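You operate a simulated robot arm through the tools that you are given. There is no shell and no other tool. Be economical: measure what you need, move in short steps, check, and stop when the job is done.

You run a simulated robot arm. Do the job below in one go: nothing can be reset, and whatever is moved stays where it is left.

JOB
Take the blue brush and leave it on the beige trolley top. Take the small clear jug on the olive bench top and put it away on the cream bench top. Shut the clear flap. The order is free. Set down upright: small clear jug.

Only the result counts: the job must be done as asked and must still hold three seconds after the hand-in. Knocking over, shifting, dropping, spilling or breaking anything else fails it.

ROBOT AND FRAMES
A 7-joint arm with a fingered hand on a trunk, on a base that drives. Base frame: it is fixed to the floor where the robot stands at the start and does not move with it; the origin is under the middle of the robot, x ahead of it, y to its left, z up; the surface under the hand at the start is at about z = 800. Lengths are in mm, angles in degrees, forces in N, time in s.
Its first joint turns from -166.0 to 166.0 degrees. Places, roughly: beige trolley top [700, 4700, 800]; clear flap [-1300, 1300, 1100]; cream bench top [-1400, 3400, 700]. Payload 4.7 kg.
Tool frame: the origin (TCP) lies between the finger pads and is the grasp point; the fingertips stand 36 mm ahead of it; z points along the fingers, y is the line along which they close. Largest opening 120 mm; the body of the gripper starts 42 mm behind the TCP. The gripper is a hand of 5 fingers: y runs from the thumb to the fingers, the wrist lies at [-18, -122, -210] in the tool frame, and closing takes about 1.5 s.
Orientation is that of the tool frame in the base frame, as a unit quaternion [w, x, y, z]. With the fingers straight down and the wrist toward the robot, the tool's x, y and z point along [0, 1, 0], [1, 0, 0] and [0, 0, -1] of the base frame.

CONTROLS
- The arm moves only by the tool step_arm. Its argument "steps" is a list of rows, each an object (a shift or turn left out is 0, a gripper value left out holds the last) with "travel": the shift along the tool's x, y, z in mm, a list of three; "rot": the turn, a rotation vector about the tool's x, y, z in degrees, a list of three; "claw": the gripper command, from -1 (shut) to 1 (fully open), values between in proportion. In form: [{"travel": [x, y, z], "rot": [rx, ry, rz], "claw": claw}, ...]. A call has 1 to 8 rows; each row shifts and turns the commanded pose from where the row before left it, along the tool's axes as they then stand. A row lasts 0.2 s, in which the tool goes at most 50 mm and 8.6 degrees; a call with a longer step from one row to the next is refused whole, and so is a gripper value outside its range. A pose out of reach is approached as far as the arm can. The call stops where the force on the tool passes 40 N (or 10 N more than at its start, if that is more) or the arm is blocked; 0.2 s more then pass. The fingers move at their own pace (about 45 mm/s each) and stop on an object; they squeeze with about 32 N. The grip force told is the motor's: it shows also when the fingers shut on nothing. Time passes only in rows, and 0.2 s behind the last, so rows that do not move let the fingers close. It gives the time, the measured TCP pose, the force on the tool (base axes), the opening and the grip force at its end, in the units of the frame above (readings bear some noise), with the torque about the TCP (base axes, N m) and any sound that the robot's microphone picked up.
- Cameras (640 x 400 px; columns grow to the right, rows downward): "scene" is now at [-239.8, 106.3, 1242.6]; the picture's right is [0.26, -0.97, 0.00], its down [-0.28, -0.07, -0.96] and it looks along [0.92, 0.25, -0.29] (base axes); focal length 255 px, centre (320, 200). "wrist" rides on the gripper at [73, -91, -143] in the tool frame; the picture's right is [-0.80, 0.28, -0.53], its down [-0.53, -0.73, 0.42] and it looks along [-0.27, 0.62, 0.74] (tool axes); focal length 234 px, centre (320, 200). There is no depth. A picture from a camera that has moved, and an enlarged one, comes with that camera's place and axes in the base frame and with its lens.
- capture(camera): a new picture of that camera. The clock stands still meanwhile.
- base_move(legs): drives the robot by 1 to 6 legs, each [ahead, turn to the left] in mm and degrees, along the robot's own axes; the way and the turn of a leg run together, so that a leg with both is an arc; at most 1500 mm and 180 degrees a leg. The arm and the cameras ride along, it lands a little off, and it stops where it bumps. It gives what a move gives.
- preshape(shape): the hand has 5 fingers and takes this shape, open, in about a second: jaw (thumb against the fingers, like two jaws); tri (thumb and two fingers); tip (a fingertip pinch); poke (one finger out to press); point (the index stretched); flat (the hand flat); cup (the hand cupped); fist (a fist). The gripper value then closes the fingers along that shape, each until it touches; the sizes above hold for jaw. It gives what a move gives, with no picture.
- turn_head(pan, tilt): turns the head with the scene camera to pan (to the left, within 143 degrees either way) and tilt (down, from -29 to 69), counted from straight ahead of the robot. It gives what a move gives.
- enlarge(camera, box): a new picture of the part [left, top, right, bottom] of that camera's present view, enlarged. The clock stands still meanwhile.
- job_done(): hands the job in; it is judged then, once.

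Go step by step. Nothing tells you exact positions but the pictures and the camera data: compare them with the known pose of the tool, close in by small moves and look again before you grip or let go. The budget is 165 turns and 128 pictures, counting those below and the enlarged ones. Unless the task says otherwise, let go and move clear before handing in, and close with one line.

The tools are called after "Emit:" as name(argument=value, ...) on one line, values as JSON. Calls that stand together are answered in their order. step_arm: Moves the arm, as the interface text tells. Its arguments: {"type":"object","properties":{"steps":{"type":"array","items":{"type":"object","properties":{"travel":{"type":"array","items":{"type":"number"}},"rot":{"type":"array","items":{"type":"number"}},"claw":{"type":"number"}}}}},"required":["steps"]} The other tools are called the same way: preshape (shape) gives the hand a shape; base_move (legs) drives the base; turn_head (pan, tilt) turns the head that bears the scene camera; capture (camera) takes a picture; enlarge (camera, box) takes an enlarged picture of a part of a camera's view; job_done () hands the job in.

At the start:

```text
t: 0.0
ee_pos: [817.2, 187.2, 1117.4]
tool_rot: [0.0, 0.708, 0.707, 0.0]
wrist_force: [-0.2, 0.3, 2.0]
torque: [0.02, -0.01, 0.02]
finger_gap: 119.7
grasp_force: 0.2
shape: jaw
robot x, y, heading: [-1.3, -0.4, 0.2]
head pan, tilt: [15.0, 16.8]
```

scene: 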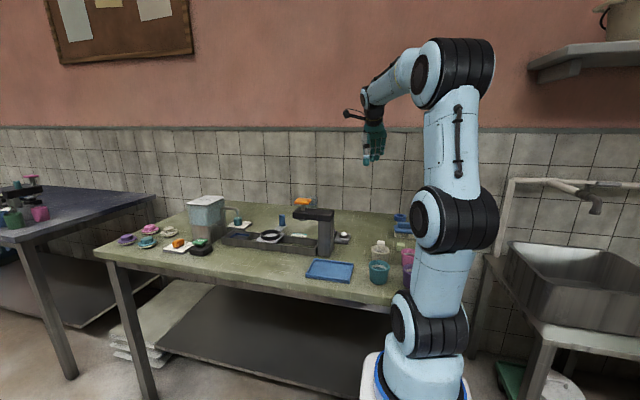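
wrist: 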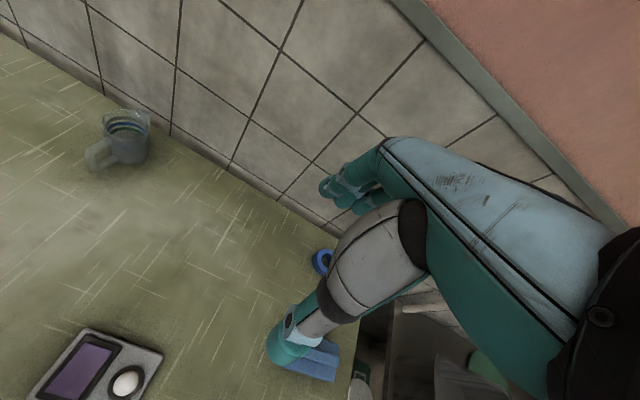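

I see the olive bench ahead with several items, and the wrist picture shows a clear jug near the tiled wall. I'll enlarge the bench to find the jug and the blue brush.

Emit:
enlarge(camera="scene", box=[90, 180, 270, 290])

Emit:
enlarge(camera="scene", box=[260, 180, 440, 292])

Emit:
enlarge(camera="wrist", box=[40, 60, 240, 185])

```text
3.56 times, centred on (180, 235) of scene
camera zoom: at [-239.8, 106.3, 1242.6], right [0.26, -0.97, 0.0], down [-0.28, -0.07, -0.96], along [0.92, 0.25, -0.29], focal length 908 px, centre (818, 76)
```

zoom: 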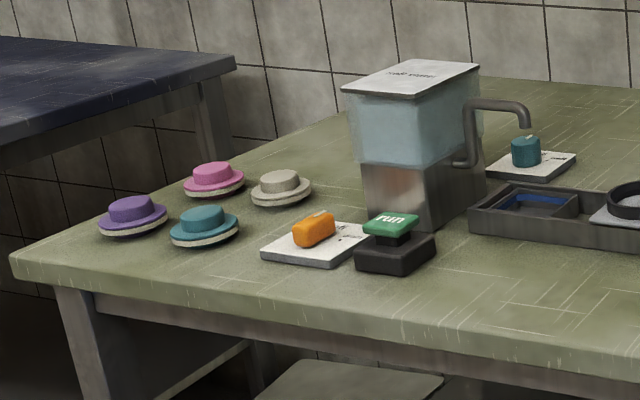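

```text
3.56 times, centred on (350, 236) of scene
camera zoom: at [-239.8, 106.3, 1242.6], right [0.26, -0.97, 0.0], down [-0.28, -0.07, -0.96], along [0.92, 0.25, -0.29], focal length 908 px, centre (213, 72)
```

zoom: 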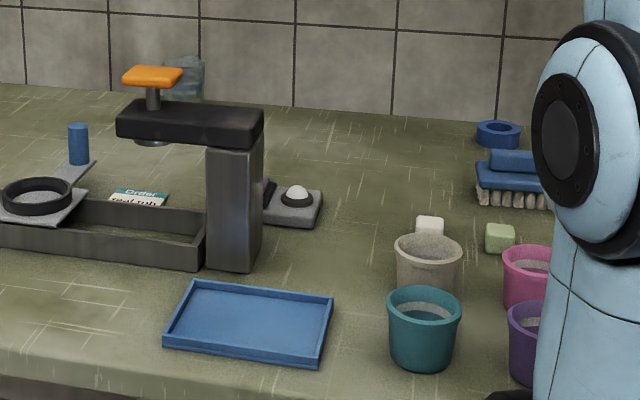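

```text
3.20 times, centred on (140, 122) of wrist
camera zoom: at [725.4, 261.5, 1260.6], right [0.28, -0.8, 0.53], down [-0.73, -0.53, -0.42], along [0.62, -0.27, -0.74], focal length 749 px, centre (896, 448)
```

zoom: 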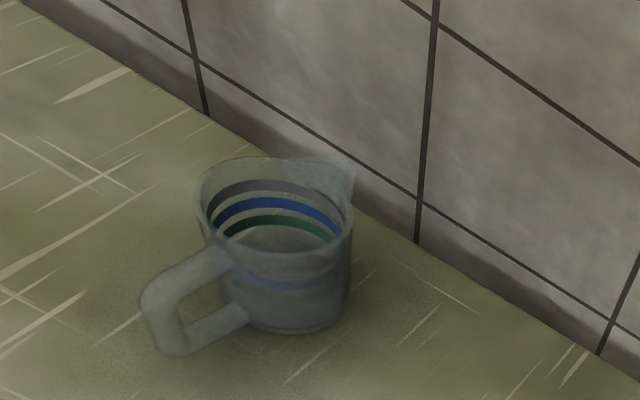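

The blue brush appears to be near (750, 20) on the bench, and the jug near (955, 462) close to the wall. Next I look round the room for the destinations before driving.

Emit:
turn_head(pan=75, tilt=10)

Emit:
capture(camera="scene")

Emit:
turn_head(pan=135, tilt=10)

Emit:
capture(camera="scene")

Emit:
turn_head(pan=-40, tilt=25)

Emit:
capture(camera="scene")

```text
t: 1.3
ee_pos: [817.1, 187.3, 1118.4]
tool_rot: [0.0, 0.707, 0.707, -0.001]
wrist_force: [-0.5, 1.5, 0.1]
torque: [0.02, -0.02, 0.0]
finger_gap: 119.4
grasp_force: 0.0
shape: jaw
robot x, y, heading: [-2.1, -0.1, -0.2]
head pan, tilt: [75.0, 10.0]
```

```text
122 pictures are left
camera scene: at [-305.9, 171.9, 1253.6], right [0.97, -0.26, 0.0], down [-0.05, -0.17, -0.98], along [0.26, 0.95, -0.17], focal length 255 px, centre (320, 200)
```

scene: 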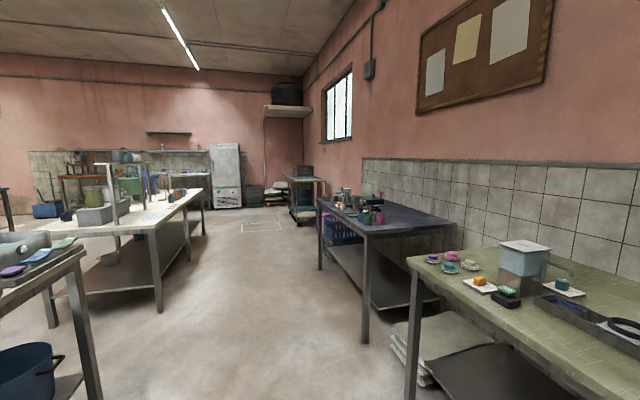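

```text
t: 2.6
ee_pos: [817.2, 187.0, 1118.8]
tool_rot: [0.0, 0.707, 0.707, -0.001]
wrist_force: [0.5, 0.5, 0.3]
torque: [-0.02, -0.02, 0.02]
finger_gap: 119.8
grasp_force: 0.0
shape: jaw
robot x, y, heading: [3.3, 2.6, 0.1]
head pan, tilt: [135.0, 10.0]
```

```text
121 pictures are left
camera scene: at [-395.7, 147.9, 1253.7], right [0.71, 0.71, 0.0], down [0.12, -0.12, -0.98], along [-0.7, 0.7, -0.17], focal length 255 px, centre (320, 200)
```

scene: 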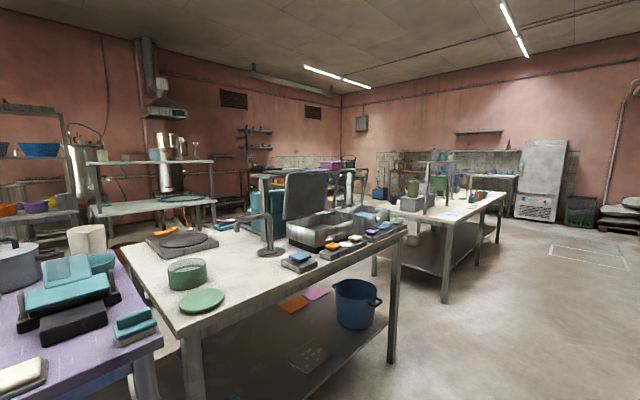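

```text
t: 5.2
ee_pos: [817.3, 187.9, 1117.7]
tool_rot: [0.0, 0.707, 0.707, 0.0]
wrist_force: [0.4, -0.1, 0.3]
torque: [0.01, 0.03, 0.02]
finger_gap: 119.6
grasp_force: 0.1
shape: jaw
robot x, y, heading: [1.2, -0.1, -0.1]
head pan, tilt: [-40.0, 25.0]
```

```text
120 pictures are left
camera scene: at [-259.4, 22.9, 1229.3], right [-0.64, -0.77, 0.0], down [-0.32, 0.27, -0.91], along [0.69, -0.58, -0.42], focal length 255 px, centre (320, 200)
```

scene: 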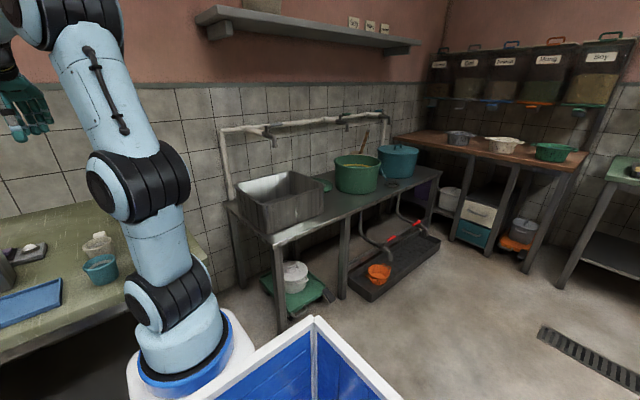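

The room is to my left and behind. I zoom in on the flap, the cream bench and the trolley.

Emit:
turn_head(pan=135, tilt=10)

Emit:
enlarge(camera="scene", box=[230, 160, 420, 280])

Emit:
enlarge(camera="scene", box=[360, 150, 520, 250])

Emit:
turn_head(pan=75, tilt=10)

Emit:
enlarge(camera="scene", box=[230, 140, 390, 240])

Emit:
turn_head(pan=-140, tilt=40)

Emit:
capture(camera="scene")

```text
t: 7.9
ee_pos: [817.1, 186.8, 1117.3]
tool_rot: [0.0, 0.707, 0.707, 0.0]
wrist_force: [-0.3, -0.2, -0.7]
torque: [0.02, 0.03, 0.02]
finger_gap: 120.0
grasp_force: 0.1
shape: jaw
robot x, y, heading: [2.4, -0.3, 0.1]
head pan, tilt: [135.0, 10.0]
```

```text
3.33 times, centred on (325, 220) of scene
camera zoom: at [-395.7, 147.9, 1253.6], right [0.71, 0.71, 0.0], down [0.12, -0.12, -0.98], along [-0.7, 0.7, -0.17], focal length 851 px, centre (303, 133)
```

zoom: 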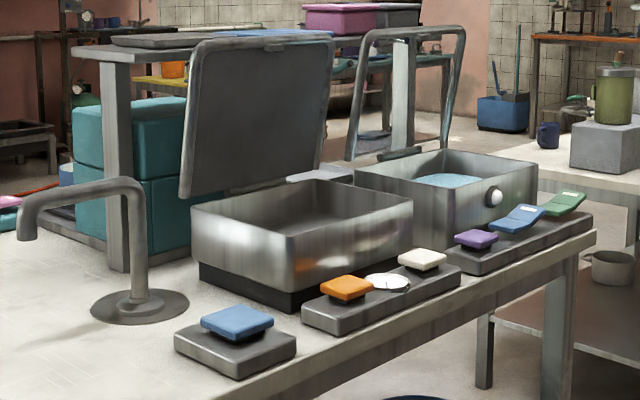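

```text
4.00 times, centred on (440, 200) of scene
camera zoom: at [-395.7, 147.9, 1253.6], right [0.71, 0.71, 0.0], down [0.12, -0.12, -0.98], along [-0.7, 0.7, -0.17], focal length 1021 px, centre (-160, 200)
```

zoom: 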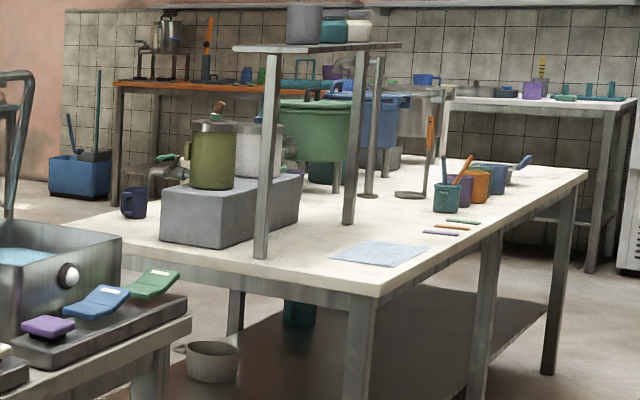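

```text
t: 9.2
ee_pos: [817.0, 188.6, 1118.1]
tool_rot: [0.0, 0.707, 0.708, 0.0]
wrist_force: [0.3, 0.4, 0.2]
torque: [0.04, 0.0, -0.02]
finger_gap: 119.8
grasp_force: 0.0
shape: jaw
robot x, y, heading: [-0.1, 0.1, -0.2]
head pan, tilt: [75.0, 10.0]
```

```text
4.00 times, centred on (310, 190) of scene
camera zoom: at [-306.0, 171.9, 1253.6], right [0.97, -0.26, 0.0], down [-0.04, -0.17, -0.98], along [0.25, 0.95, -0.17], focal length 1021 px, centre (360, 240)
```

zoom: 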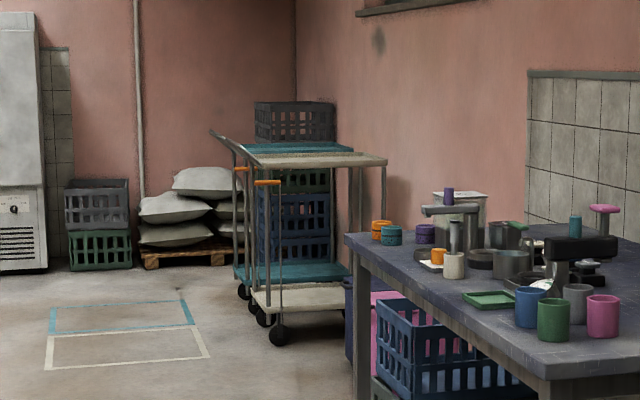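

```text
t: 12.3
ee_pos: [817.2, 186.5, 1117.7]
tool_rot: [0.0, 0.707, 0.708, 0.0]
wrist_force: [-0.2, -0.2, -0.1]
torque: [0.03, 0.02, 0.0]
finger_gap: 119.5
grasp_force: 0.0
shape: jaw
robot x, y, heading: [-0.3, 4.9, -0.1]
head pan, tilt: [-140.0, 40.0]
```

```text
116 pictures are left
camera scene: at [-395.1, 27.4, 1206.0], right [-0.64, 0.77, 0.0], down [0.49, 0.41, -0.77], along [-0.59, -0.49, -0.64], focal length 255 px, centre (320, 200)
```

scene: 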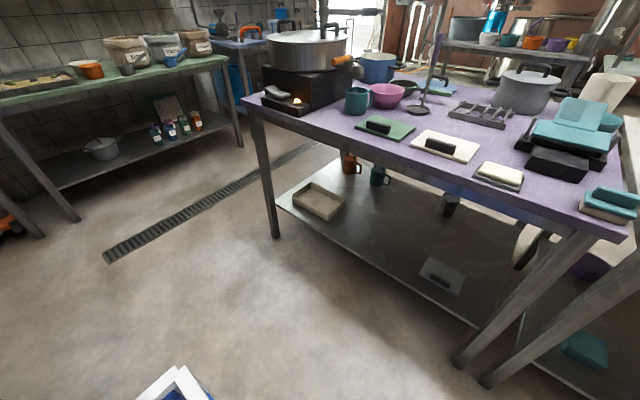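

The flap is the clear framed lid on the second steel unit (front bench); the trolley is the beige-topped one at the far end. Now I look down at my base to see the gap to the bench.

Emit:
turn_head(pan=40, tilt=60)

Emit:
capture(camera="scene")

Emit:
turn_head(pan=0, tilt=60)

Emit:
capture(camera="scene")

```text
t: 15.0
ee_pos: [817.1, 188.5, 1116.8]
tool_rot: [0.0, 0.707, 0.708, 0.0]
wrist_force: [-0.4, -0.4, -0.1]
torque: [0.0, -0.01, -0.01]
finger_gap: 119.6
grasp_force: 0.0
shape: jaw
robot x, y, heading: [1.4, 2.5, 0.2]
head pan, tilt: [40.0, 60.0]
```

```text
115 pictures are left
camera scene: at [-278.9, 124.9, 1179.2], right [0.64, -0.77, 0.0], down [-0.66, -0.56, -0.5], along [0.38, 0.32, -0.87], focal length 255 px, centre (320, 200)
```

scene: 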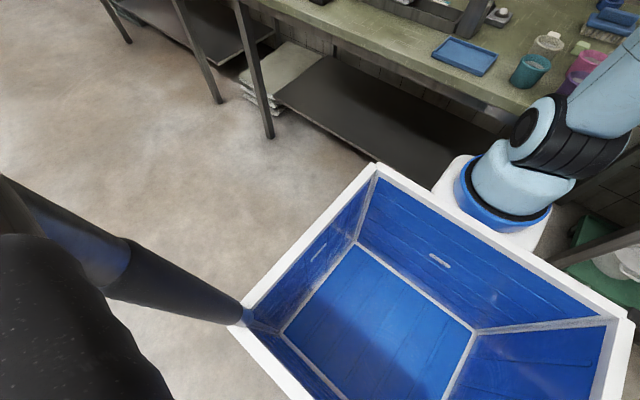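

```text
t: 16.0
ee_pos: [817.5, 187.0, 1118.0]
tool_rot: [0.0, 0.707, 0.707, 0.0]
wrist_force: [-0.4, 0.2, -0.6]
torque: [0.0, -0.02, -0.02]
finger_gap: 119.6
grasp_force: 0.1
shape: jaw
robot x, y, heading: [3.3, 0.8, 0.0]
head pan, tilt: [0.0, 60.0]
```

```text
114 pictures are left
camera scene: at [-263.3, 82.2, 1179.2], right [0.0, -1.0, 0.0], down [-0.87, 0.0, -0.5], along [0.5, 0.0, -0.87], focal length 255 px, centre (320, 200)
```

scene: 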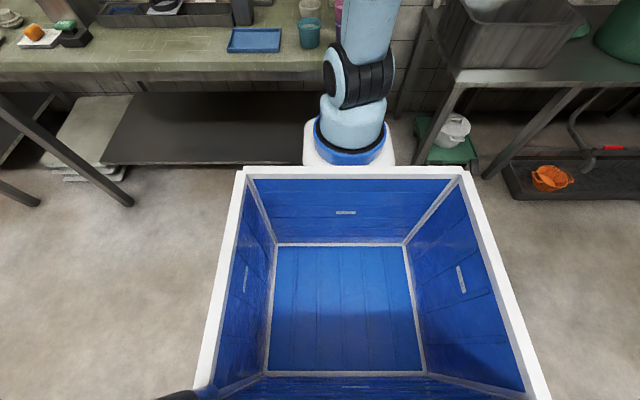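

The robot has a pedestal arm mounted ahead of its bin; both bench items may be in reach from here. I turn the hand so it will close across the jug, away from its handle.

Emit:
step_arm(steps=[{"rot": [0, 0, -8.5], "claw": 1}, {"rot": [0, 0, -8.5]}, {"rot": [0, 0, -8.5]}, {"rot": [0, 0, -8.5]}, {"rot": [0, 0, -8.5]}, {"rot": [0, 0, -8.5]}, {"rot": [0, 0, -8.5]}, {"rot": [0, 0, -8.5]}])

Emit:
turn_head(pan=15, tilt=17)

Emit:
capture(camera="wrist")

Emit:
capture(camera="scene")

```text
t: 17.8
ee_pos: [817.5, 186.8, 1117.1]
tool_rot: [0.0, 0.19, 0.982, 0.001]
wrist_force: [-0.6, -0.1, -0.1]
torque: [-0.03, -0.05, 0.01]
finger_gap: 119.6
grasp_force: 0.0
shape: jaw
robot x, y, heading: [-2.4, 2.0, 0.0]
head pan, tilt: [0.0, 60.0]
```

```text
t: 18.9
ee_pos: [818.2, 187.3, 1116.4]
tool_rot: [0.0, 0.192, 0.981, 0.0]
wrist_force: [1.3, 0.4, -0.3]
torque: [0.01, -0.03, 0.0]
finger_gap: 119.7
grasp_force: 0.2
shape: jaw
robot x, y, heading: [-2.1, 4.0, -0.0]
head pan, tilt: [15.0, 17.0]
```

```text
113 pictures are left
camera wrist: at [715.6, 131.1, 1260.0], right [0.85, -0.04, 0.53], down [0.22, -0.88, -0.42], along [0.48, 0.48, -0.74], focal length 234 px, centre (320, 200)
```

wrist: 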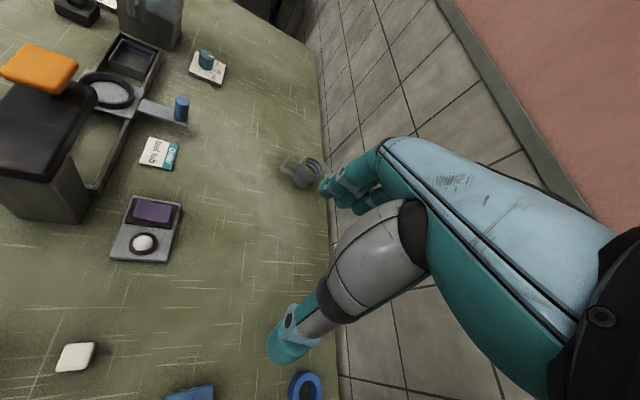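

```text
112 pictures are left
camera scene: at [-239.8, 106.2, 1242.2], right [0.26, -0.97, 0.0], down [-0.28, -0.08, -0.96], along [0.92, 0.25, -0.29], focal length 255 px, centre (320, 200)
```

scene: 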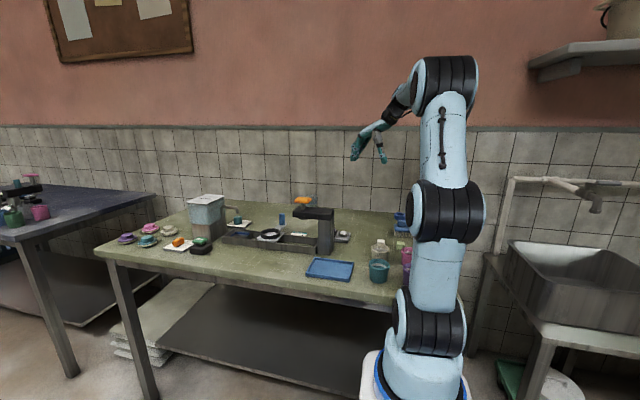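

Rotated. Now I move level to above the jug.

Emit:
step_arm(steps=[{"travel": [-3.4, 43.7, 0]}, {"travel": [-3.4, 43.7, 0]}, {"travel": [-3.4, 43.7, 0]}, {"travel": [-3.4, 43.7, 0]}, {"travel": [-3.4, 43.7, 0]}, {"travel": [-3.4, 43.7, 0]}, {"travel": [-3.4, 43.7, 0]}])

Emit:
capture(camera="wrist")

Emit:
enlarge(camera="scene", box=[220, 100, 420, 225])

```text
t: 20.5
ee_pos: [953.2, 460.2, 1117.1]
tool_rot: [0.0, 0.192, 0.981, 0.0]
wrist_force: [0.2, -1.1, 0.8]
torque: [0.03, -0.02, -0.01]
finger_gap: 119.9
grasp_force: 0.0
shape: jaw
robot x, y, heading: [0.9, 2.4, 0.1]
head pan, tilt: [15.0, 17.0]
```

```text
111 pictures are left
camera wrist: at [850.6, 404.6, 1259.1], right [0.85, -0.04, 0.53], down [0.22, -0.88, -0.42], along [0.48, 0.48, -0.74], focal length 234 px, centre (320, 200)
```

wrist: 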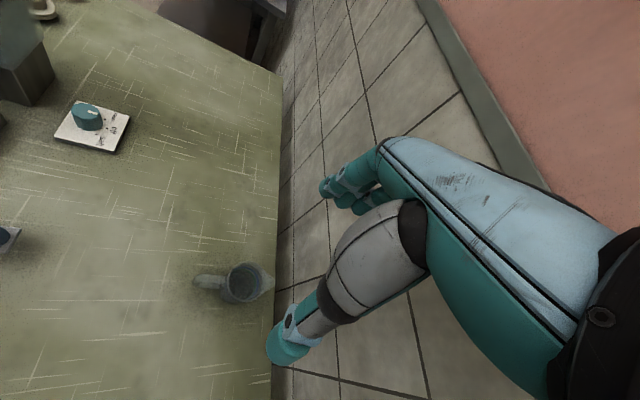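

```text
3.20 times, centred on (320, 162) of scene
camera zoom: at [-239.9, 106.3, 1242.2], right [0.26, -0.97, 0.0], down [-0.28, -0.08, -0.96], along [0.92, 0.25, -0.29], focal length 817 px, centre (320, 320)
```

zoom: 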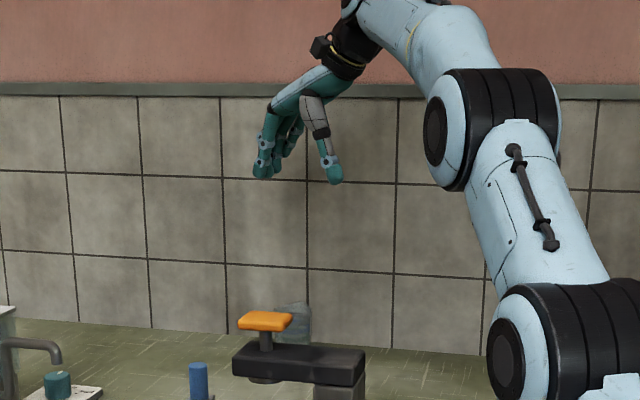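

The arm reaches. I zoom on the jug for a precise centre and handle direction.

Emit:
enlarge(camera="wrist", box=[170, 230, 330, 330])

```text
4.00 times, centred on (250, 280) of wrist
camera zoom: at [850.6, 404.6, 1259.1], right [0.85, -0.04, 0.53], down [0.22, -0.88, -0.42], along [0.48, 0.48, -0.74], focal length 937 px, centre (600, -120)
```

zoom: 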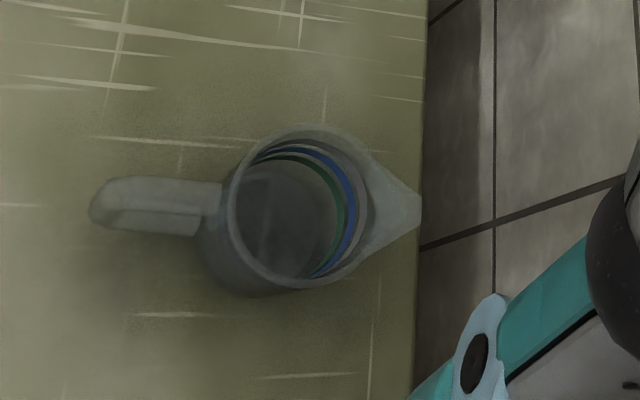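

The jug's axis is about (957, 473), its rim at z≈866 and about 67 mm across, with the handle pointing toward −x. I turn 22° more, centre over it, and go part way down.

Emit:
step_arm(steps=[{"rot": [0, 0, -7.5]}, {"rot": [0, 0, -7.5]}, {"rot": [0, 0, -7]}, {"travel": [-4, 13, 0]}, {"travel": [0, 0, 45]}, {"travel": [0, 0, 45]}, {"travel": [0, 0, 45]}, {"travel": [0, 0, 35]}])

Emit:
capture(camera="wrist")

Emit:
enlarge(camera="scene", box=[240, 130, 400, 230])

```text
t: 22.3
ee_pos: [946.3, 468.6, 939.3]
tool_rot: [0.0, 0.0, 1.0, -0.001]
wrist_force: [-0.6, -1.2, 0.3]
torque: [0.04, -0.01, 0.01]
finger_gap: 119.9
grasp_force: 0.1
shape: jaw
out of reach, approached as far as the arm can: row 3, 4
robot x, y, heading: [-2.5, 1.3, 0.0]
head pan, tilt: [15.0, 17.0]
```

```text
108 pictures are left
camera wrist: at [872.1, 378.7, 1082.5], right [0.8, 0.28, 0.53], down [0.53, -0.73, -0.42], along [0.27, 0.62, -0.74], focal length 234 px, centre (320, 200)
```

wrist: 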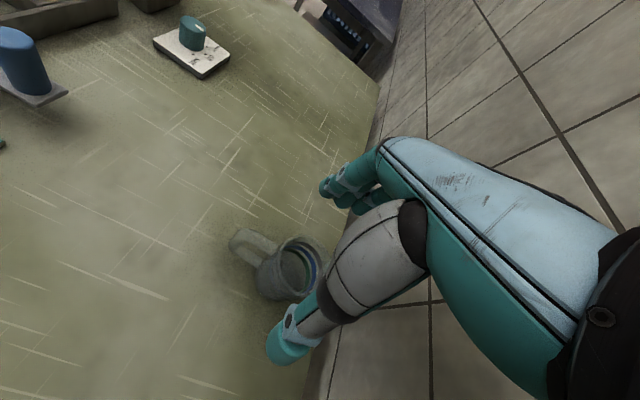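

```text
4.00 times, centred on (320, 180) of scene
camera zoom: at [-239.9, 106.3, 1242.2], right [0.26, -0.97, 0.0], down [-0.28, -0.08, -0.96], along [0.92, 0.25, -0.29], focal length 1021 px, centre (320, 280)
```

zoom: 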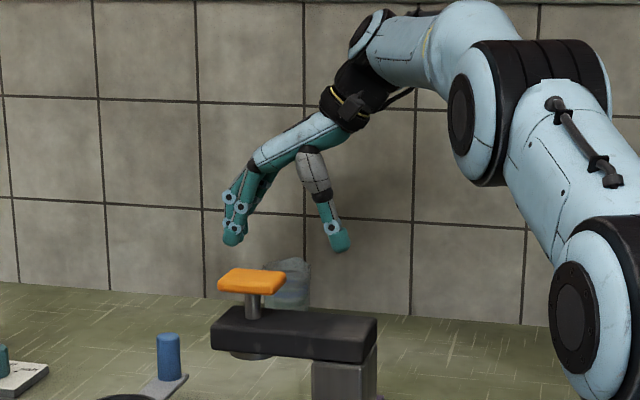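

Slightly short of the centre; I correct by (+10, +2) and descend further, watching the reach.

Emit:
step_arm(steps=[{"travel": [-5, 1, 0]}, {"travel": [-5, 1, 0]}, {"travel": [0, 0, 25]}, {"travel": [0, 0, 25]}])

Emit:
enlarge(camera="wrist", box=[200, 150, 440, 400])

Emit:
enlarge(camera="scene", box=[240, 140, 400, 240])

```text
t: 23.3
ee_pos: [956.7, 471.3, 887.9]
tool_rot: [-0.001, 0.0, 1.0, 0.0]
wrist_force: [-0.5, 0.4, 0.5]
torque: [0.04, -0.03, 0.01]
finger_gap: 120.0
grasp_force: 0.0
shape: jaw
robot x, y, heading: [-0.4, 1.8, 0.1]
head pan, tilt: [15.0, 17.0]
```

```text
1.60 times, centred on (320, 275) of wrist
camera zoom: at [883.2, 381.1, 1030.5], right [0.8, 0.28, 0.53], down [0.53, -0.73, -0.42], along [0.27, 0.62, -0.74], focal length 375 px, centre (320, 80)
```

zoom: 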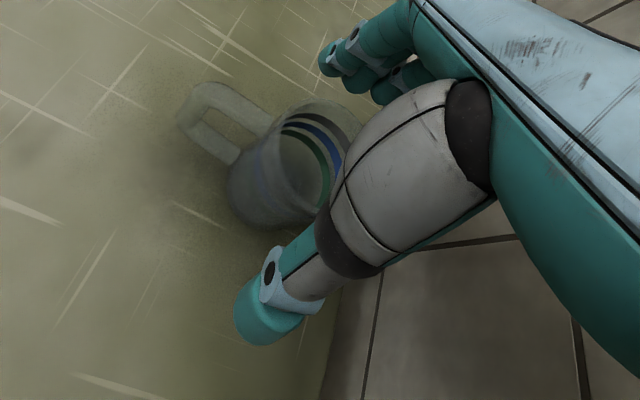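

```text
4.00 times, centred on (320, 190) of scene
camera zoom: at [-239.9, 106.3, 1242.2], right [0.26, -0.97, 0.0], down [-0.28, -0.08, -0.96], along [0.92, 0.25, -0.29], focal length 1021 px, centre (320, 240)
```

zoom: 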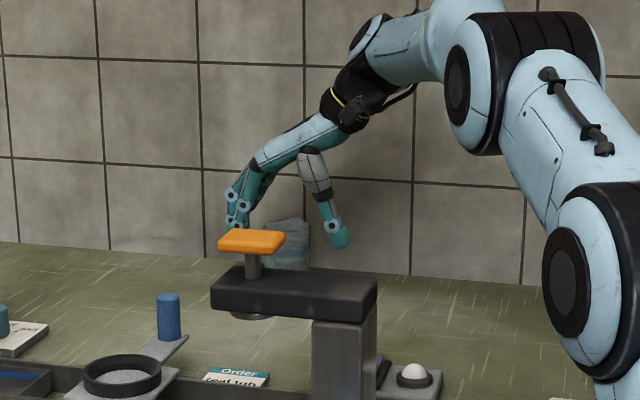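

The jug sits between thumb and fingers. I lower to z≈850 and close gently.

Emit:
step_arm(steps=[{"travel": [0, 0, 20]}, {"travel": [0, 0, 18]}])

Emit:
enlarge(camera="wrist", box=[200, 150, 440, 400])

```text
t: 23.9
ee_pos: [955.3, 470.1, 851.0]
tool_rot: [0.0, 0.0, 1.0, 0.0]
wrist_force: [-0.1, 0.5, 0.7]
torque: [0.01, -0.02, -0.04]
finger_gap: 119.8
grasp_force: 0.0
shape: jaw
robot x, y, heading: [3.0, 4.9, -0.0]
head pan, tilt: [15.0, 17.0]
```

```text
1.60 times, centred on (320, 275) of wrist
camera zoom: at [881.7, 379.8, 993.6], right [0.8, 0.28, 0.53], down [0.53, -0.73, -0.42], along [0.27, 0.62, -0.74], focal length 375 px, centre (320, 80)
```

zoom: 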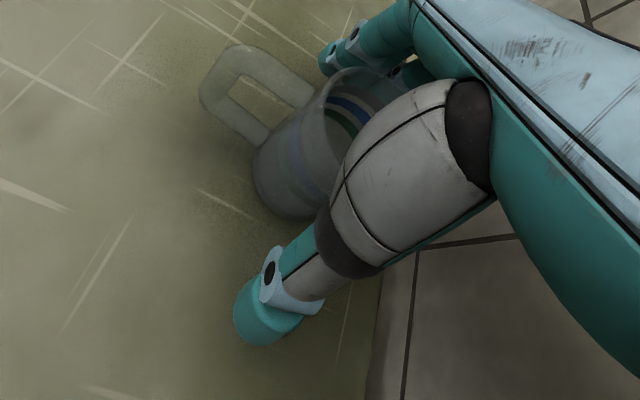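

Emit:
step_arm(steps=[{"claw": -1}, {"claw": -1}, {"claw": -1}, {"claw": -1}, {"claw": -1}, {"claw": -1}, {"claw": -1}, {"claw": -1}])

Emit:
capture(camera="wrist")

```text
t: 25.7
ee_pos: [955.8, 469.4, 850.7]
tool_rot: [0.0, 0.0, 1.0, 0.0]
wrist_force: [-0.2, -0.4, -1.2]
torque: [0.0, 0.03, -0.01]
finger_gap: 47.6
grasp_force: 31.9
shape: jaw
robot x, y, heading: [-0.0, 0.3, 0.2]
head pan, tilt: [15.0, 17.0]
```

```text
103 pictures are left
camera wrist: at [881.8, 379.9, 993.4], right [0.8, 0.28, 0.53], down [0.53, -0.73, -0.42], along [0.27, 0.62, -0.74], focal length 234 px, centre (320, 200)
```

wrist: 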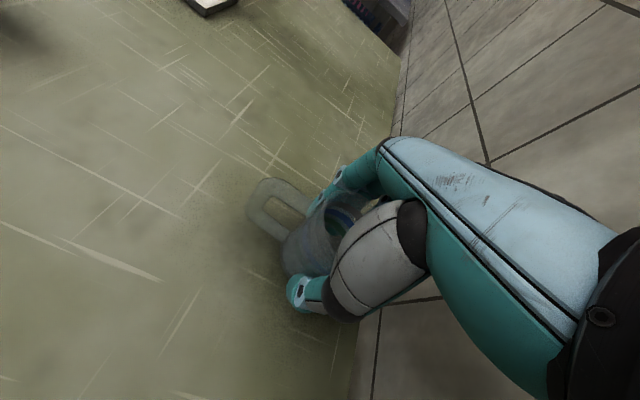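

The fingers stopped at 48 mm with 32 N: the jug is held. I lift straight up.

Emit:
step_arm(steps=[{"travel": [0, 0, -10]}, {"travel": [0, 0, -20]}, {"travel": [0, 0, -35]}, {"travel": [0, 0, -35]}])

Emit:
capture(camera="wrist")

```text
t: 26.7
ee_pos: [955.2, 467.5, 947.2]
tool_rot: [-0.001, 0.001, 1.0, 0.0]
wrist_force: [0.1, 0.0, -1.9]
torque: [-0.01, 0.03, 0.0]
finger_gap: 47.6
grasp_force: 32.0
shape: jaw
robot x, y, heading: [-1.8, 2.0, -0.3]
head pan, tilt: [15.0, 17.0]
```

```text
102 pictures are left
camera wrist: at [882.0, 378.8, 1090.7], right [0.8, 0.28, 0.52], down [0.53, -0.73, -0.42], along [0.27, 0.62, -0.74], focal length 234 px, centre (320, 200)
```

wrist: 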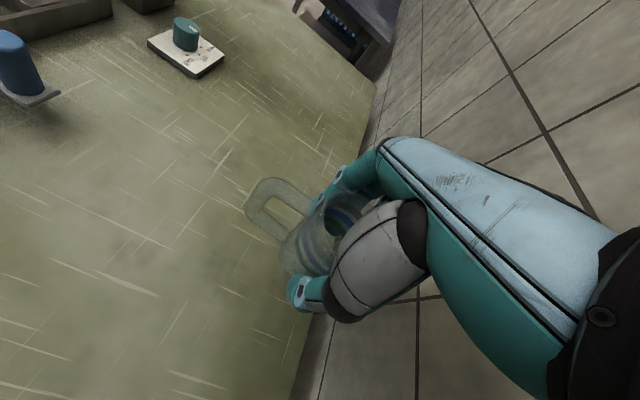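

The jug is secure. I lift and draw the arm in to a compact carrying pose.

Emit:
step_arm(steps=[{"travel": [20, -15, -40]}, {"travel": [20, -15, -40]}, {"travel": [20, -15, -40]}, {"travel": [20, -15, -40]}])

Emit:
step_arm(steps=[{"travel": [30, -38, -2]}, {"travel": [30, -38, -2]}, {"travel": [30, -38, -2]}, {"travel": [30, -38, -2]}, {"travel": [30, -38, -2]}, {"travel": [30, -38, -2]}, {"travel": [30, -38, -2]}, {"travel": [30, -38, -2]}])

Emit:
turn_head(pan=90, tilt=25)

Emit:
capture(camera="scene")

```text
t: 27.7
ee_pos: [874.1, 410.5, 1108.2]
tool_rot: [-0.002, 0.0, 1.0, -0.001]
wrist_force: [0.7, 0.7, -0.4]
torque: [-0.01, 0.04, 0.02]
finger_gap: 47.7
grasp_force: 32.8
shape: jaw
robot x, y, heading: [-0.8, -2.1, 0.1]
head pan, tilt: [15.0, 17.0]
```

```text
t: 29.5
ee_pos: [635.7, 105.8, 1126.8]
tool_rot: [-0.001, -0.001, 1.0, 0.001]
wrist_force: [1.2, -0.6, -1.5]
torque: [0.01, 0.06, 0.01]
finger_gap: 47.4
grasp_force: 31.9
shape: jaw
robot x, y, heading: [2.4, -0.8, -0.0]
head pan, tilt: [15.0, 17.0]
```

```text
t: 31.0
ee_pos: [633.1, 107.3, 1127.1]
tool_rot: [0.0, 0.0, 1.0, -0.001]
wrist_force: [-0.1, 0.3, -1.5]
torque: [0.01, 0.01, 0.0]
finger_gap: 47.3
grasp_force: 32.1
shape: jaw
robot x, y, heading: [-1.2, 1.8, -0.1]
head pan, tilt: [90.0, 25.0]
```

```text
101 pictures are left
camera scene: at [-329.9, 174.2, 1229.3], right [1.0, 0.0, 0.0], down [0.0, -0.42, -0.91], along [0.0, 0.91, -0.42], focal length 255 px, centre (320, 200)
```

scene: 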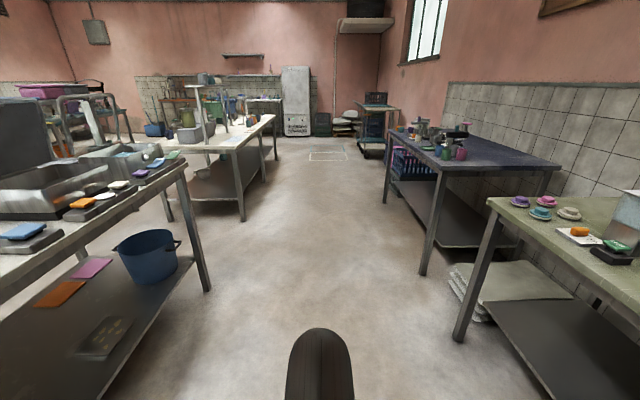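

The aisle is clear: left benches end at about x=−1000, right ones at about x=350. I back off, turn left and drive up the aisle.

Emit:
base_move(legs=[[-320, 0], [0, 90], [1500, 0]])

Emit:
turn_head(pan=30, tilt=15)

Emit:
capture(camera="scene")

```text
t: 43.9
ee_pos: [-461.0, 2102.1, 1127.2]
tool_rot: [-0.001, 0.711, -0.703, 0.0]
wrist_force: [0.2, -0.5, -0.5]
torque: [0.01, -0.01, 0.0]
finger_gap: 47.2
grasp_force: 32.2
shape: jaw
robot x, y, heading: [-352.4, 1468.6, 90.6]
head pan, tilt: [90.0, 25.0]
```

```text
t: 45.2
ee_pos: [-461.6, 2103.1, 1127.3]
tool_rot: [0.0, 0.711, -0.703, 0.0]
wrist_force: [-0.6, -0.3, 0.2]
torque: [0.0, 0.01, -0.02]
finger_gap: 47.3
grasp_force: 32.1
shape: jaw
robot x, y, heading: [-351.9, 1470.1, 90.5]
head pan, tilt: [30.0, 15.0]
```

```text
100 pictures are left
camera scene: at [-475.7, 1218.6, 1245.5], right [0.86, 0.51, 0.0], down [0.13, -0.22, -0.97], along [-0.49, 0.83, -0.26], focal length 255 px, centre (320, 200)
```

scene: 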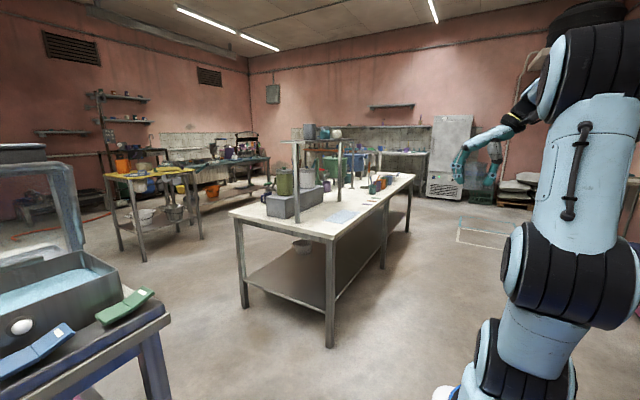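

I drive to beside the near end of the cream bench and turn to face it.

Emit:
base_move(legs=[[1100, 0], [0, 90]])

Emit:
turn_head(pan=15, tilt=28)

Emit:
capture(camera="scene")

Emit:
capture(camera="wrist")

```text
t: 54.5
ee_pos: [-986.0, 2437.3, 1127.2]
tool_rot: [0.0, 1.0, -0.002, 0.001]
wrist_force: [-0.2, 0.3, -1.1]
torque: [0.02, -0.02, 0.03]
finger_gap: 47.2
grasp_force: 31.4
shape: jaw
robot x, y, heading: [-348.8, 2541.0, 179.5]
head pan, tilt: [30.0, 15.0]
```

```text
t: 55.3
ee_pos: [-985.5, 2437.0, 1126.1]
tool_rot: [0.0, 1.0, -0.003, 0.0]
wrist_force: [0.4, -0.4, -0.9]
torque: [0.01, 0.02, 0.0]
finger_gap: 46.9
grasp_force: 32.0
shape: jaw
robot x, y, heading: [-352.3, 2538.8, 179.8]
head pan, tilt: [15.0, 28.0]
```

```text
99 pictures are left
camera scene: at [-110.0, 2432.4, 1224.5], right [-0.25, 0.97, 0.0], down [0.45, 0.12, -0.88], along [-0.85, -0.22, -0.47], focal length 255 px, centre (320, 200)
```

scene: 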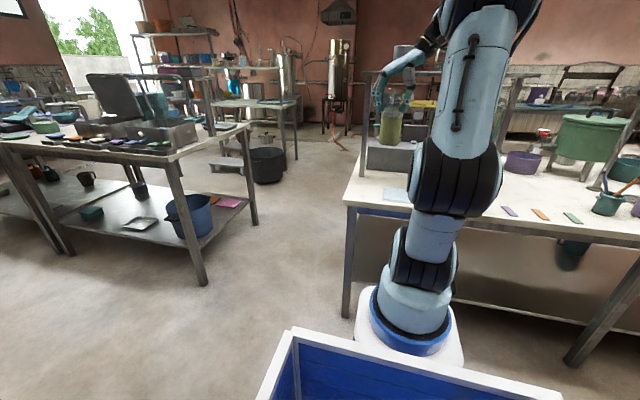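

```text
98 pictures are left
camera wrist: at [-913.7, 2529.4, 1270.3], right [-0.81, -0.27, 0.53], down [-0.53, 0.74, -0.42], along [-0.27, -0.62, -0.74], focal length 234 px, centre (320, 200)
```

wrist: 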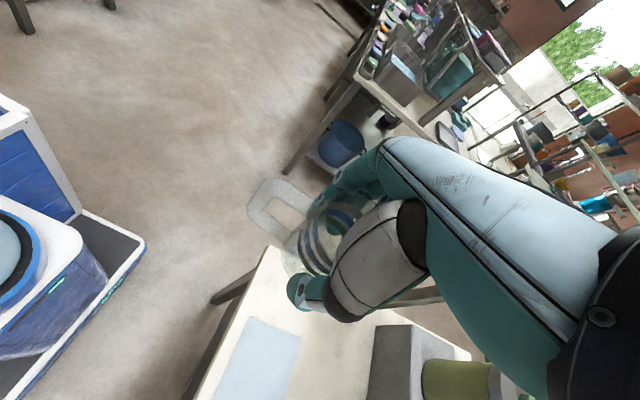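

The free patch is between the bench's near end (y≈2290) and the mat (y≈2440). I move over (−1150, 2365) and go part way down.

Emit:
step_arm(steps=[{"travel": [-41, 18, 0]}, {"travel": [-41, 18, 0]}, {"travel": [-41, 18, 0]}, {"travel": [-41, 18, 0]}, {"travel": [0, 0, 45]}, {"travel": [0, 0, 45]}, {"travel": [0, 0, 45]}, {"travel": [0, 0, 45]}])

Emit:
step_arm(steps=[{"travel": [0, 0, 40]}, {"travel": [0, 0, 40]}])

Emit:
capture(camera="wrist")

Emit:
turn_head(pan=15, tilt=28)

Emit:
enlarge(camera="scene", box=[320, 100, 480, 220])

```text
t: 56.3
ee_pos: [-1140.1, 2369.4, 1128.8]
tool_rot: [-0.002, 1.0, 0.002, 0.004]
wrist_force: [33.5, 10.1, -1.6]
torque: [-0.69, 2.16, 0.15]
finger_gap: 46.9
grasp_force: 31.8
shape: jaw
robot x, y, heading: [-353.4, 2535.2, 179.5]
head pan, tilt: [15.0, 28.0]
stopped in row 5: the force on the tool passed its limit at 90 N (the readings are from after the stop); the commanded pose is now the measured one
```

```text
t: 56.9
ee_pos: [-1143.4, 2367.7, 1044.3]
tool_rot: [-0.001, 1.0, 0.001, 0.003]
wrist_force: [0.1, 0.3, -0.5]
torque: [0.01, 0.03, -0.01]
finger_gap: 47.0
grasp_force: 32.1
shape: jaw
robot x, y, heading: [-350.8, 2539.6, 179.7]
head pan, tilt: [15.0, 28.0]
```

```text
97 pictures are left
camera wrist: at [-1073.0, 2461.3, 1188.5], right [-0.81, -0.28, 0.52], down [-0.53, 0.73, -0.43], along [-0.26, -0.62, -0.74], focal length 234 px, centre (320, 200)
```

wrist: 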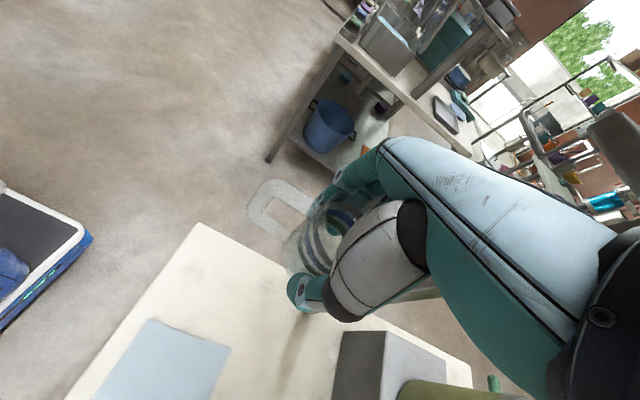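

```text
t: 57.5
ee_pos: [-1142.4, 2368.7, 1044.6]
tool_rot: [-0.002, 1.0, 0.002, 0.004]
wrist_force: [0.0, 0.5, -0.7]
torque: [-0.01, 0.0, -0.03]
finger_gap: 47.0
grasp_force: 31.9
shape: jaw
robot x, y, heading: [-351.7, 2538.6, 179.7]
head pan, tilt: [15.0, 28.0]
```

```text
3.33 times, centred on (400, 160) of scene
camera zoom: at [-109.9, 2432.4, 1224.5], right [-0.25, 0.97, 0.0], down [0.45, 0.12, -0.88], along [-0.85, -0.22, -0.47], focal length 851 px, centre (53, 333)
```

zoom: 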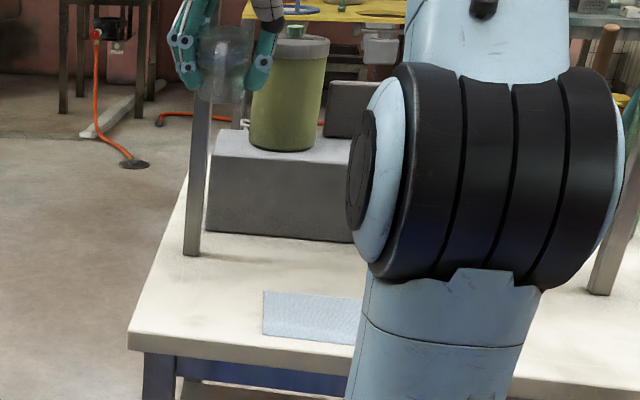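

The hand touched something around z≈1130–1250, likely the over-shelf. I look up to see the shelf and how close the hand is.

Emit:
turn_head(pan=20, tilt=5)

Emit:
capture(camera="scene")

Emit:
enlarge(camera="scene", box=[320, 80, 520, 260])

```text
t: 58.4
ee_pos: [-1142.4, 2369.8, 1045.1]
tool_rot: [-0.002, 1.0, 0.002, 0.004]
wrist_force: [-0.7, -0.1, -0.3]
torque: [0.01, 0.01, 0.05]
finger_gap: 46.9
grasp_force: 32.4
shape: jaw
robot x, y, heading: [-352.8, 2535.6, 179.8]
head pan, tilt: [20.0, 5.0]
```

```text
95 pictures are left
camera scene: at [-108.1, 2424.6, 1261.6], right [-0.34, 0.94, 0.0], down [0.08, 0.03, -1.0], along [-0.94, -0.34, -0.09], focal length 255 px, centre (320, 200)
```

scene: 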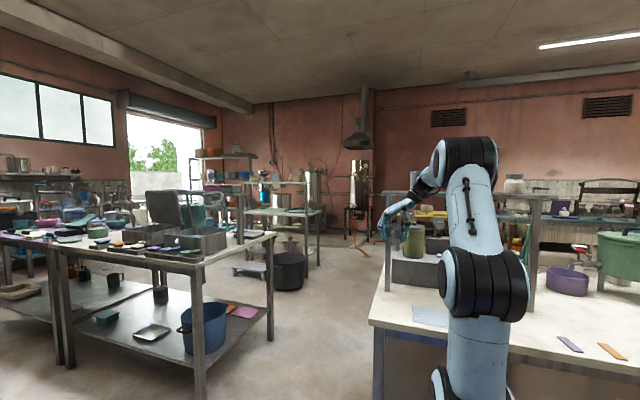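

```text
2.22 times, centred on (420, 170) of scene
camera zoom: at [-108.1, 2424.6, 1261.6], right [-0.34, 0.94, 0.0], down [0.08, 0.03, -1.0], along [-0.94, -0.34, -0.09], focal length 568 px, centre (98, 267)
```

zoom: 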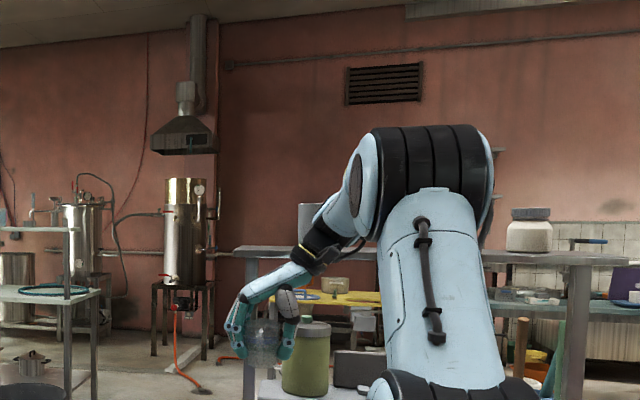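

The over-shelf's edge (z≈1180) stopped the hand; jars appear to be standing. I draw back 28 mm from it, then continue down.

Emit:
step_arm(steps=[{"travel": [28, 0, 0]}, {"travel": [0, 0, 40]}, {"travel": [0, 0, 40]}, {"travel": [0, 0, 40]}, {"travel": [0, 0, 40]}, {"travel": [0, 0, 40]}, {"travel": [0, 0, 30]}])

Emit:
capture(camera="wrist")

Emit:
turn_head(pan=15, tilt=28)

Emit:
enlarge(camera="scene", box=[320, 120, 480, 220])

```text
t: 60.0
ee_pos: [-1113.5, 2370.9, 816.1]
tool_rot: [-0.001, 1.0, 0.002, 0.003]
wrist_force: [0.9, 0.4, -0.5]
torque: [0.02, 0.03, -0.01]
finger_gap: 46.7
grasp_force: 31.9
shape: jaw
robot x, y, heading: [-352.4, 2537.1, 179.6]
head pan, tilt: [20.0, 5.0]
```

```text
93 pictures are left
camera wrist: at [-1042.7, 2463.3, 960.7], right [-0.81, -0.28, 0.52], down [-0.53, 0.73, -0.43], along [-0.26, -0.62, -0.74], focal length 234 px, centre (320, 200)
```

wrist: 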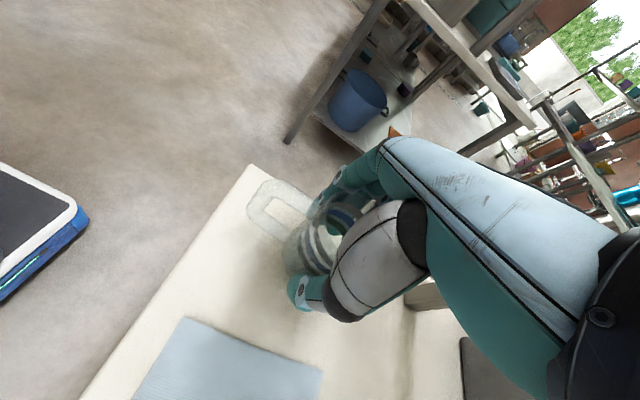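

```text
t: 60.9
ee_pos: [-1113.4, 2370.7, 816.0]
tool_rot: [-0.002, 1.0, 0.002, 0.004]
wrist_force: [0.7, 0.4, 0.0]
torque: [0.02, 0.01, -0.05]
finger_gap: 46.8
grasp_force: 32.0
shape: jaw
robot x, y, heading: [-350.8, 2538.0, 179.8]
head pan, tilt: [15.0, 28.0]
```

```text
4.00 times, centred on (400, 170) of scene
camera zoom: at [-109.9, 2432.4, 1224.5], right [-0.25, 0.97, 0.0], down [0.45, 0.12, -0.88], along [-0.85, -0.22, -0.47], focal length 1021 px, centre (0, 320)
```

zoom: 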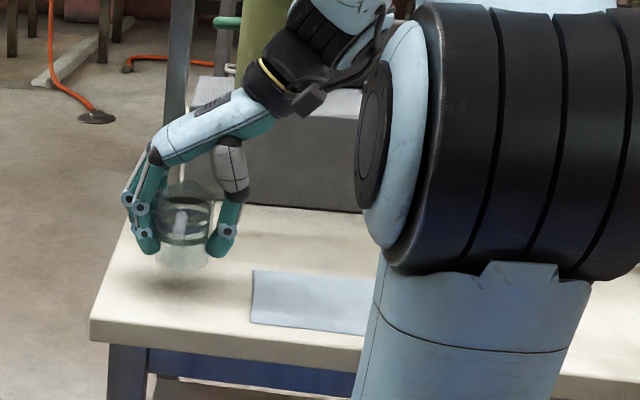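

The jug hangs a few centimetres above the bench. I lower it slowly in small steps, watching the force.

Emit:
step_arm(steps=[{"travel": [0, 0, 4]}, {"travel": [0, 0, 4]}, {"travel": [0, 0, 4]}, {"travel": [0, 0, 4]}, {"travel": [0, 0, 4]}, {"travel": [0, 0, 4]}])

Emit:
enlarge(camera="scene", box=[330, 150, 410, 210])

```text
t: 62.3
ee_pos: [-1110.3, 2370.1, 792.6]
tool_rot: [-0.002, 1.0, 0.001, 0.004]
wrist_force: [-0.3, 0.4, 0.4]
torque: [-0.05, 0.0, 0.02]
finger_gap: 46.6
grasp_force: 32.0
shape: jaw
robot x, y, heading: [-347.4, 2543.8, 179.7]
head pan, tilt: [15.0, 28.0]
```

```text
6.67 times, centred on (370, 180) of scene
camera zoom: at [-109.9, 2432.4, 1224.5], right [-0.25, 0.97, 0.0], down [0.45, 0.12, -0.88], along [-0.85, -0.22, -0.47], focal length 1702 px, centre (-13, 333)
```

zoom: 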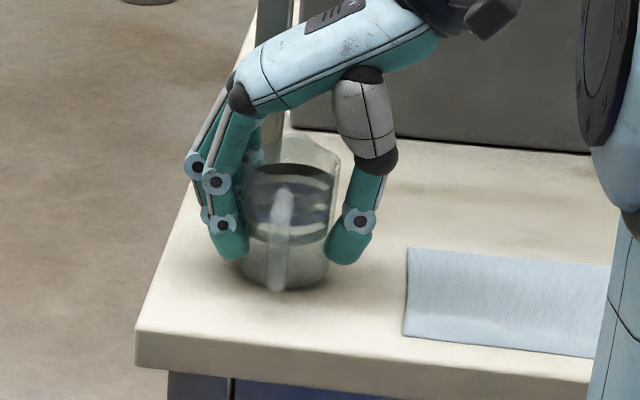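

Emit:
step_arm(steps=[{"travel": [0, 0, 3]}, {"travel": [0, 0, 3]}, {"travel": [0, 0, 3]}, {"travel": [0, 0, 3]}, {"travel": [0, 0, 3]}, {"travel": [0, 0, 3]}, {"travel": [0, 0, 3]}])

Emit:
enlarge(camera="scene", box=[330, 150, 410, 210])

```text
t: 63.3
ee_pos: [-1112.8, 2369.8, 788.3]
tool_rot: [-0.001, 1.0, 0.0, -0.002]
wrist_force: [1.3, 0.4, 15.3]
torque: [-0.18, -0.07, 0.01]
finger_gap: 48.5
grasp_force: 32.3
shape: jaw
robot x, y, heading: [-349.0, 2538.0, 179.8]
head pan, tilt: [15.0, 28.0]
stopped in row 5: the force on the tool passed its limit at 43 N (the readings are from after the stop); the commanded pose is now the measured one
```

```text
6.67 times, centred on (370, 180) of scene
camera zoom: at [-109.4, 2432.5, 1224.4], right [-0.25, 0.97, 0.0], down [0.45, 0.12, -0.88], along [-0.85, -0.22, -0.47], focal length 1702 px, centre (-13, 333)
```

zoom: 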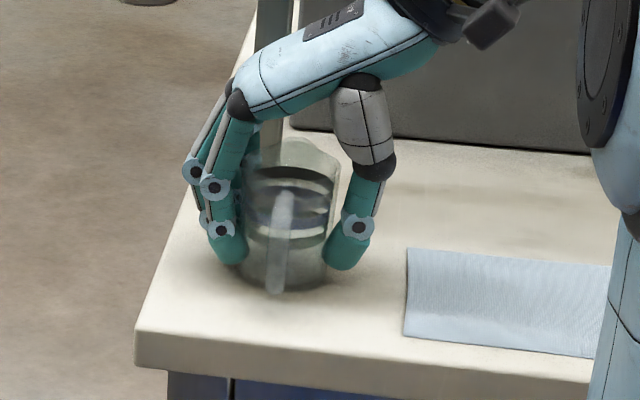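

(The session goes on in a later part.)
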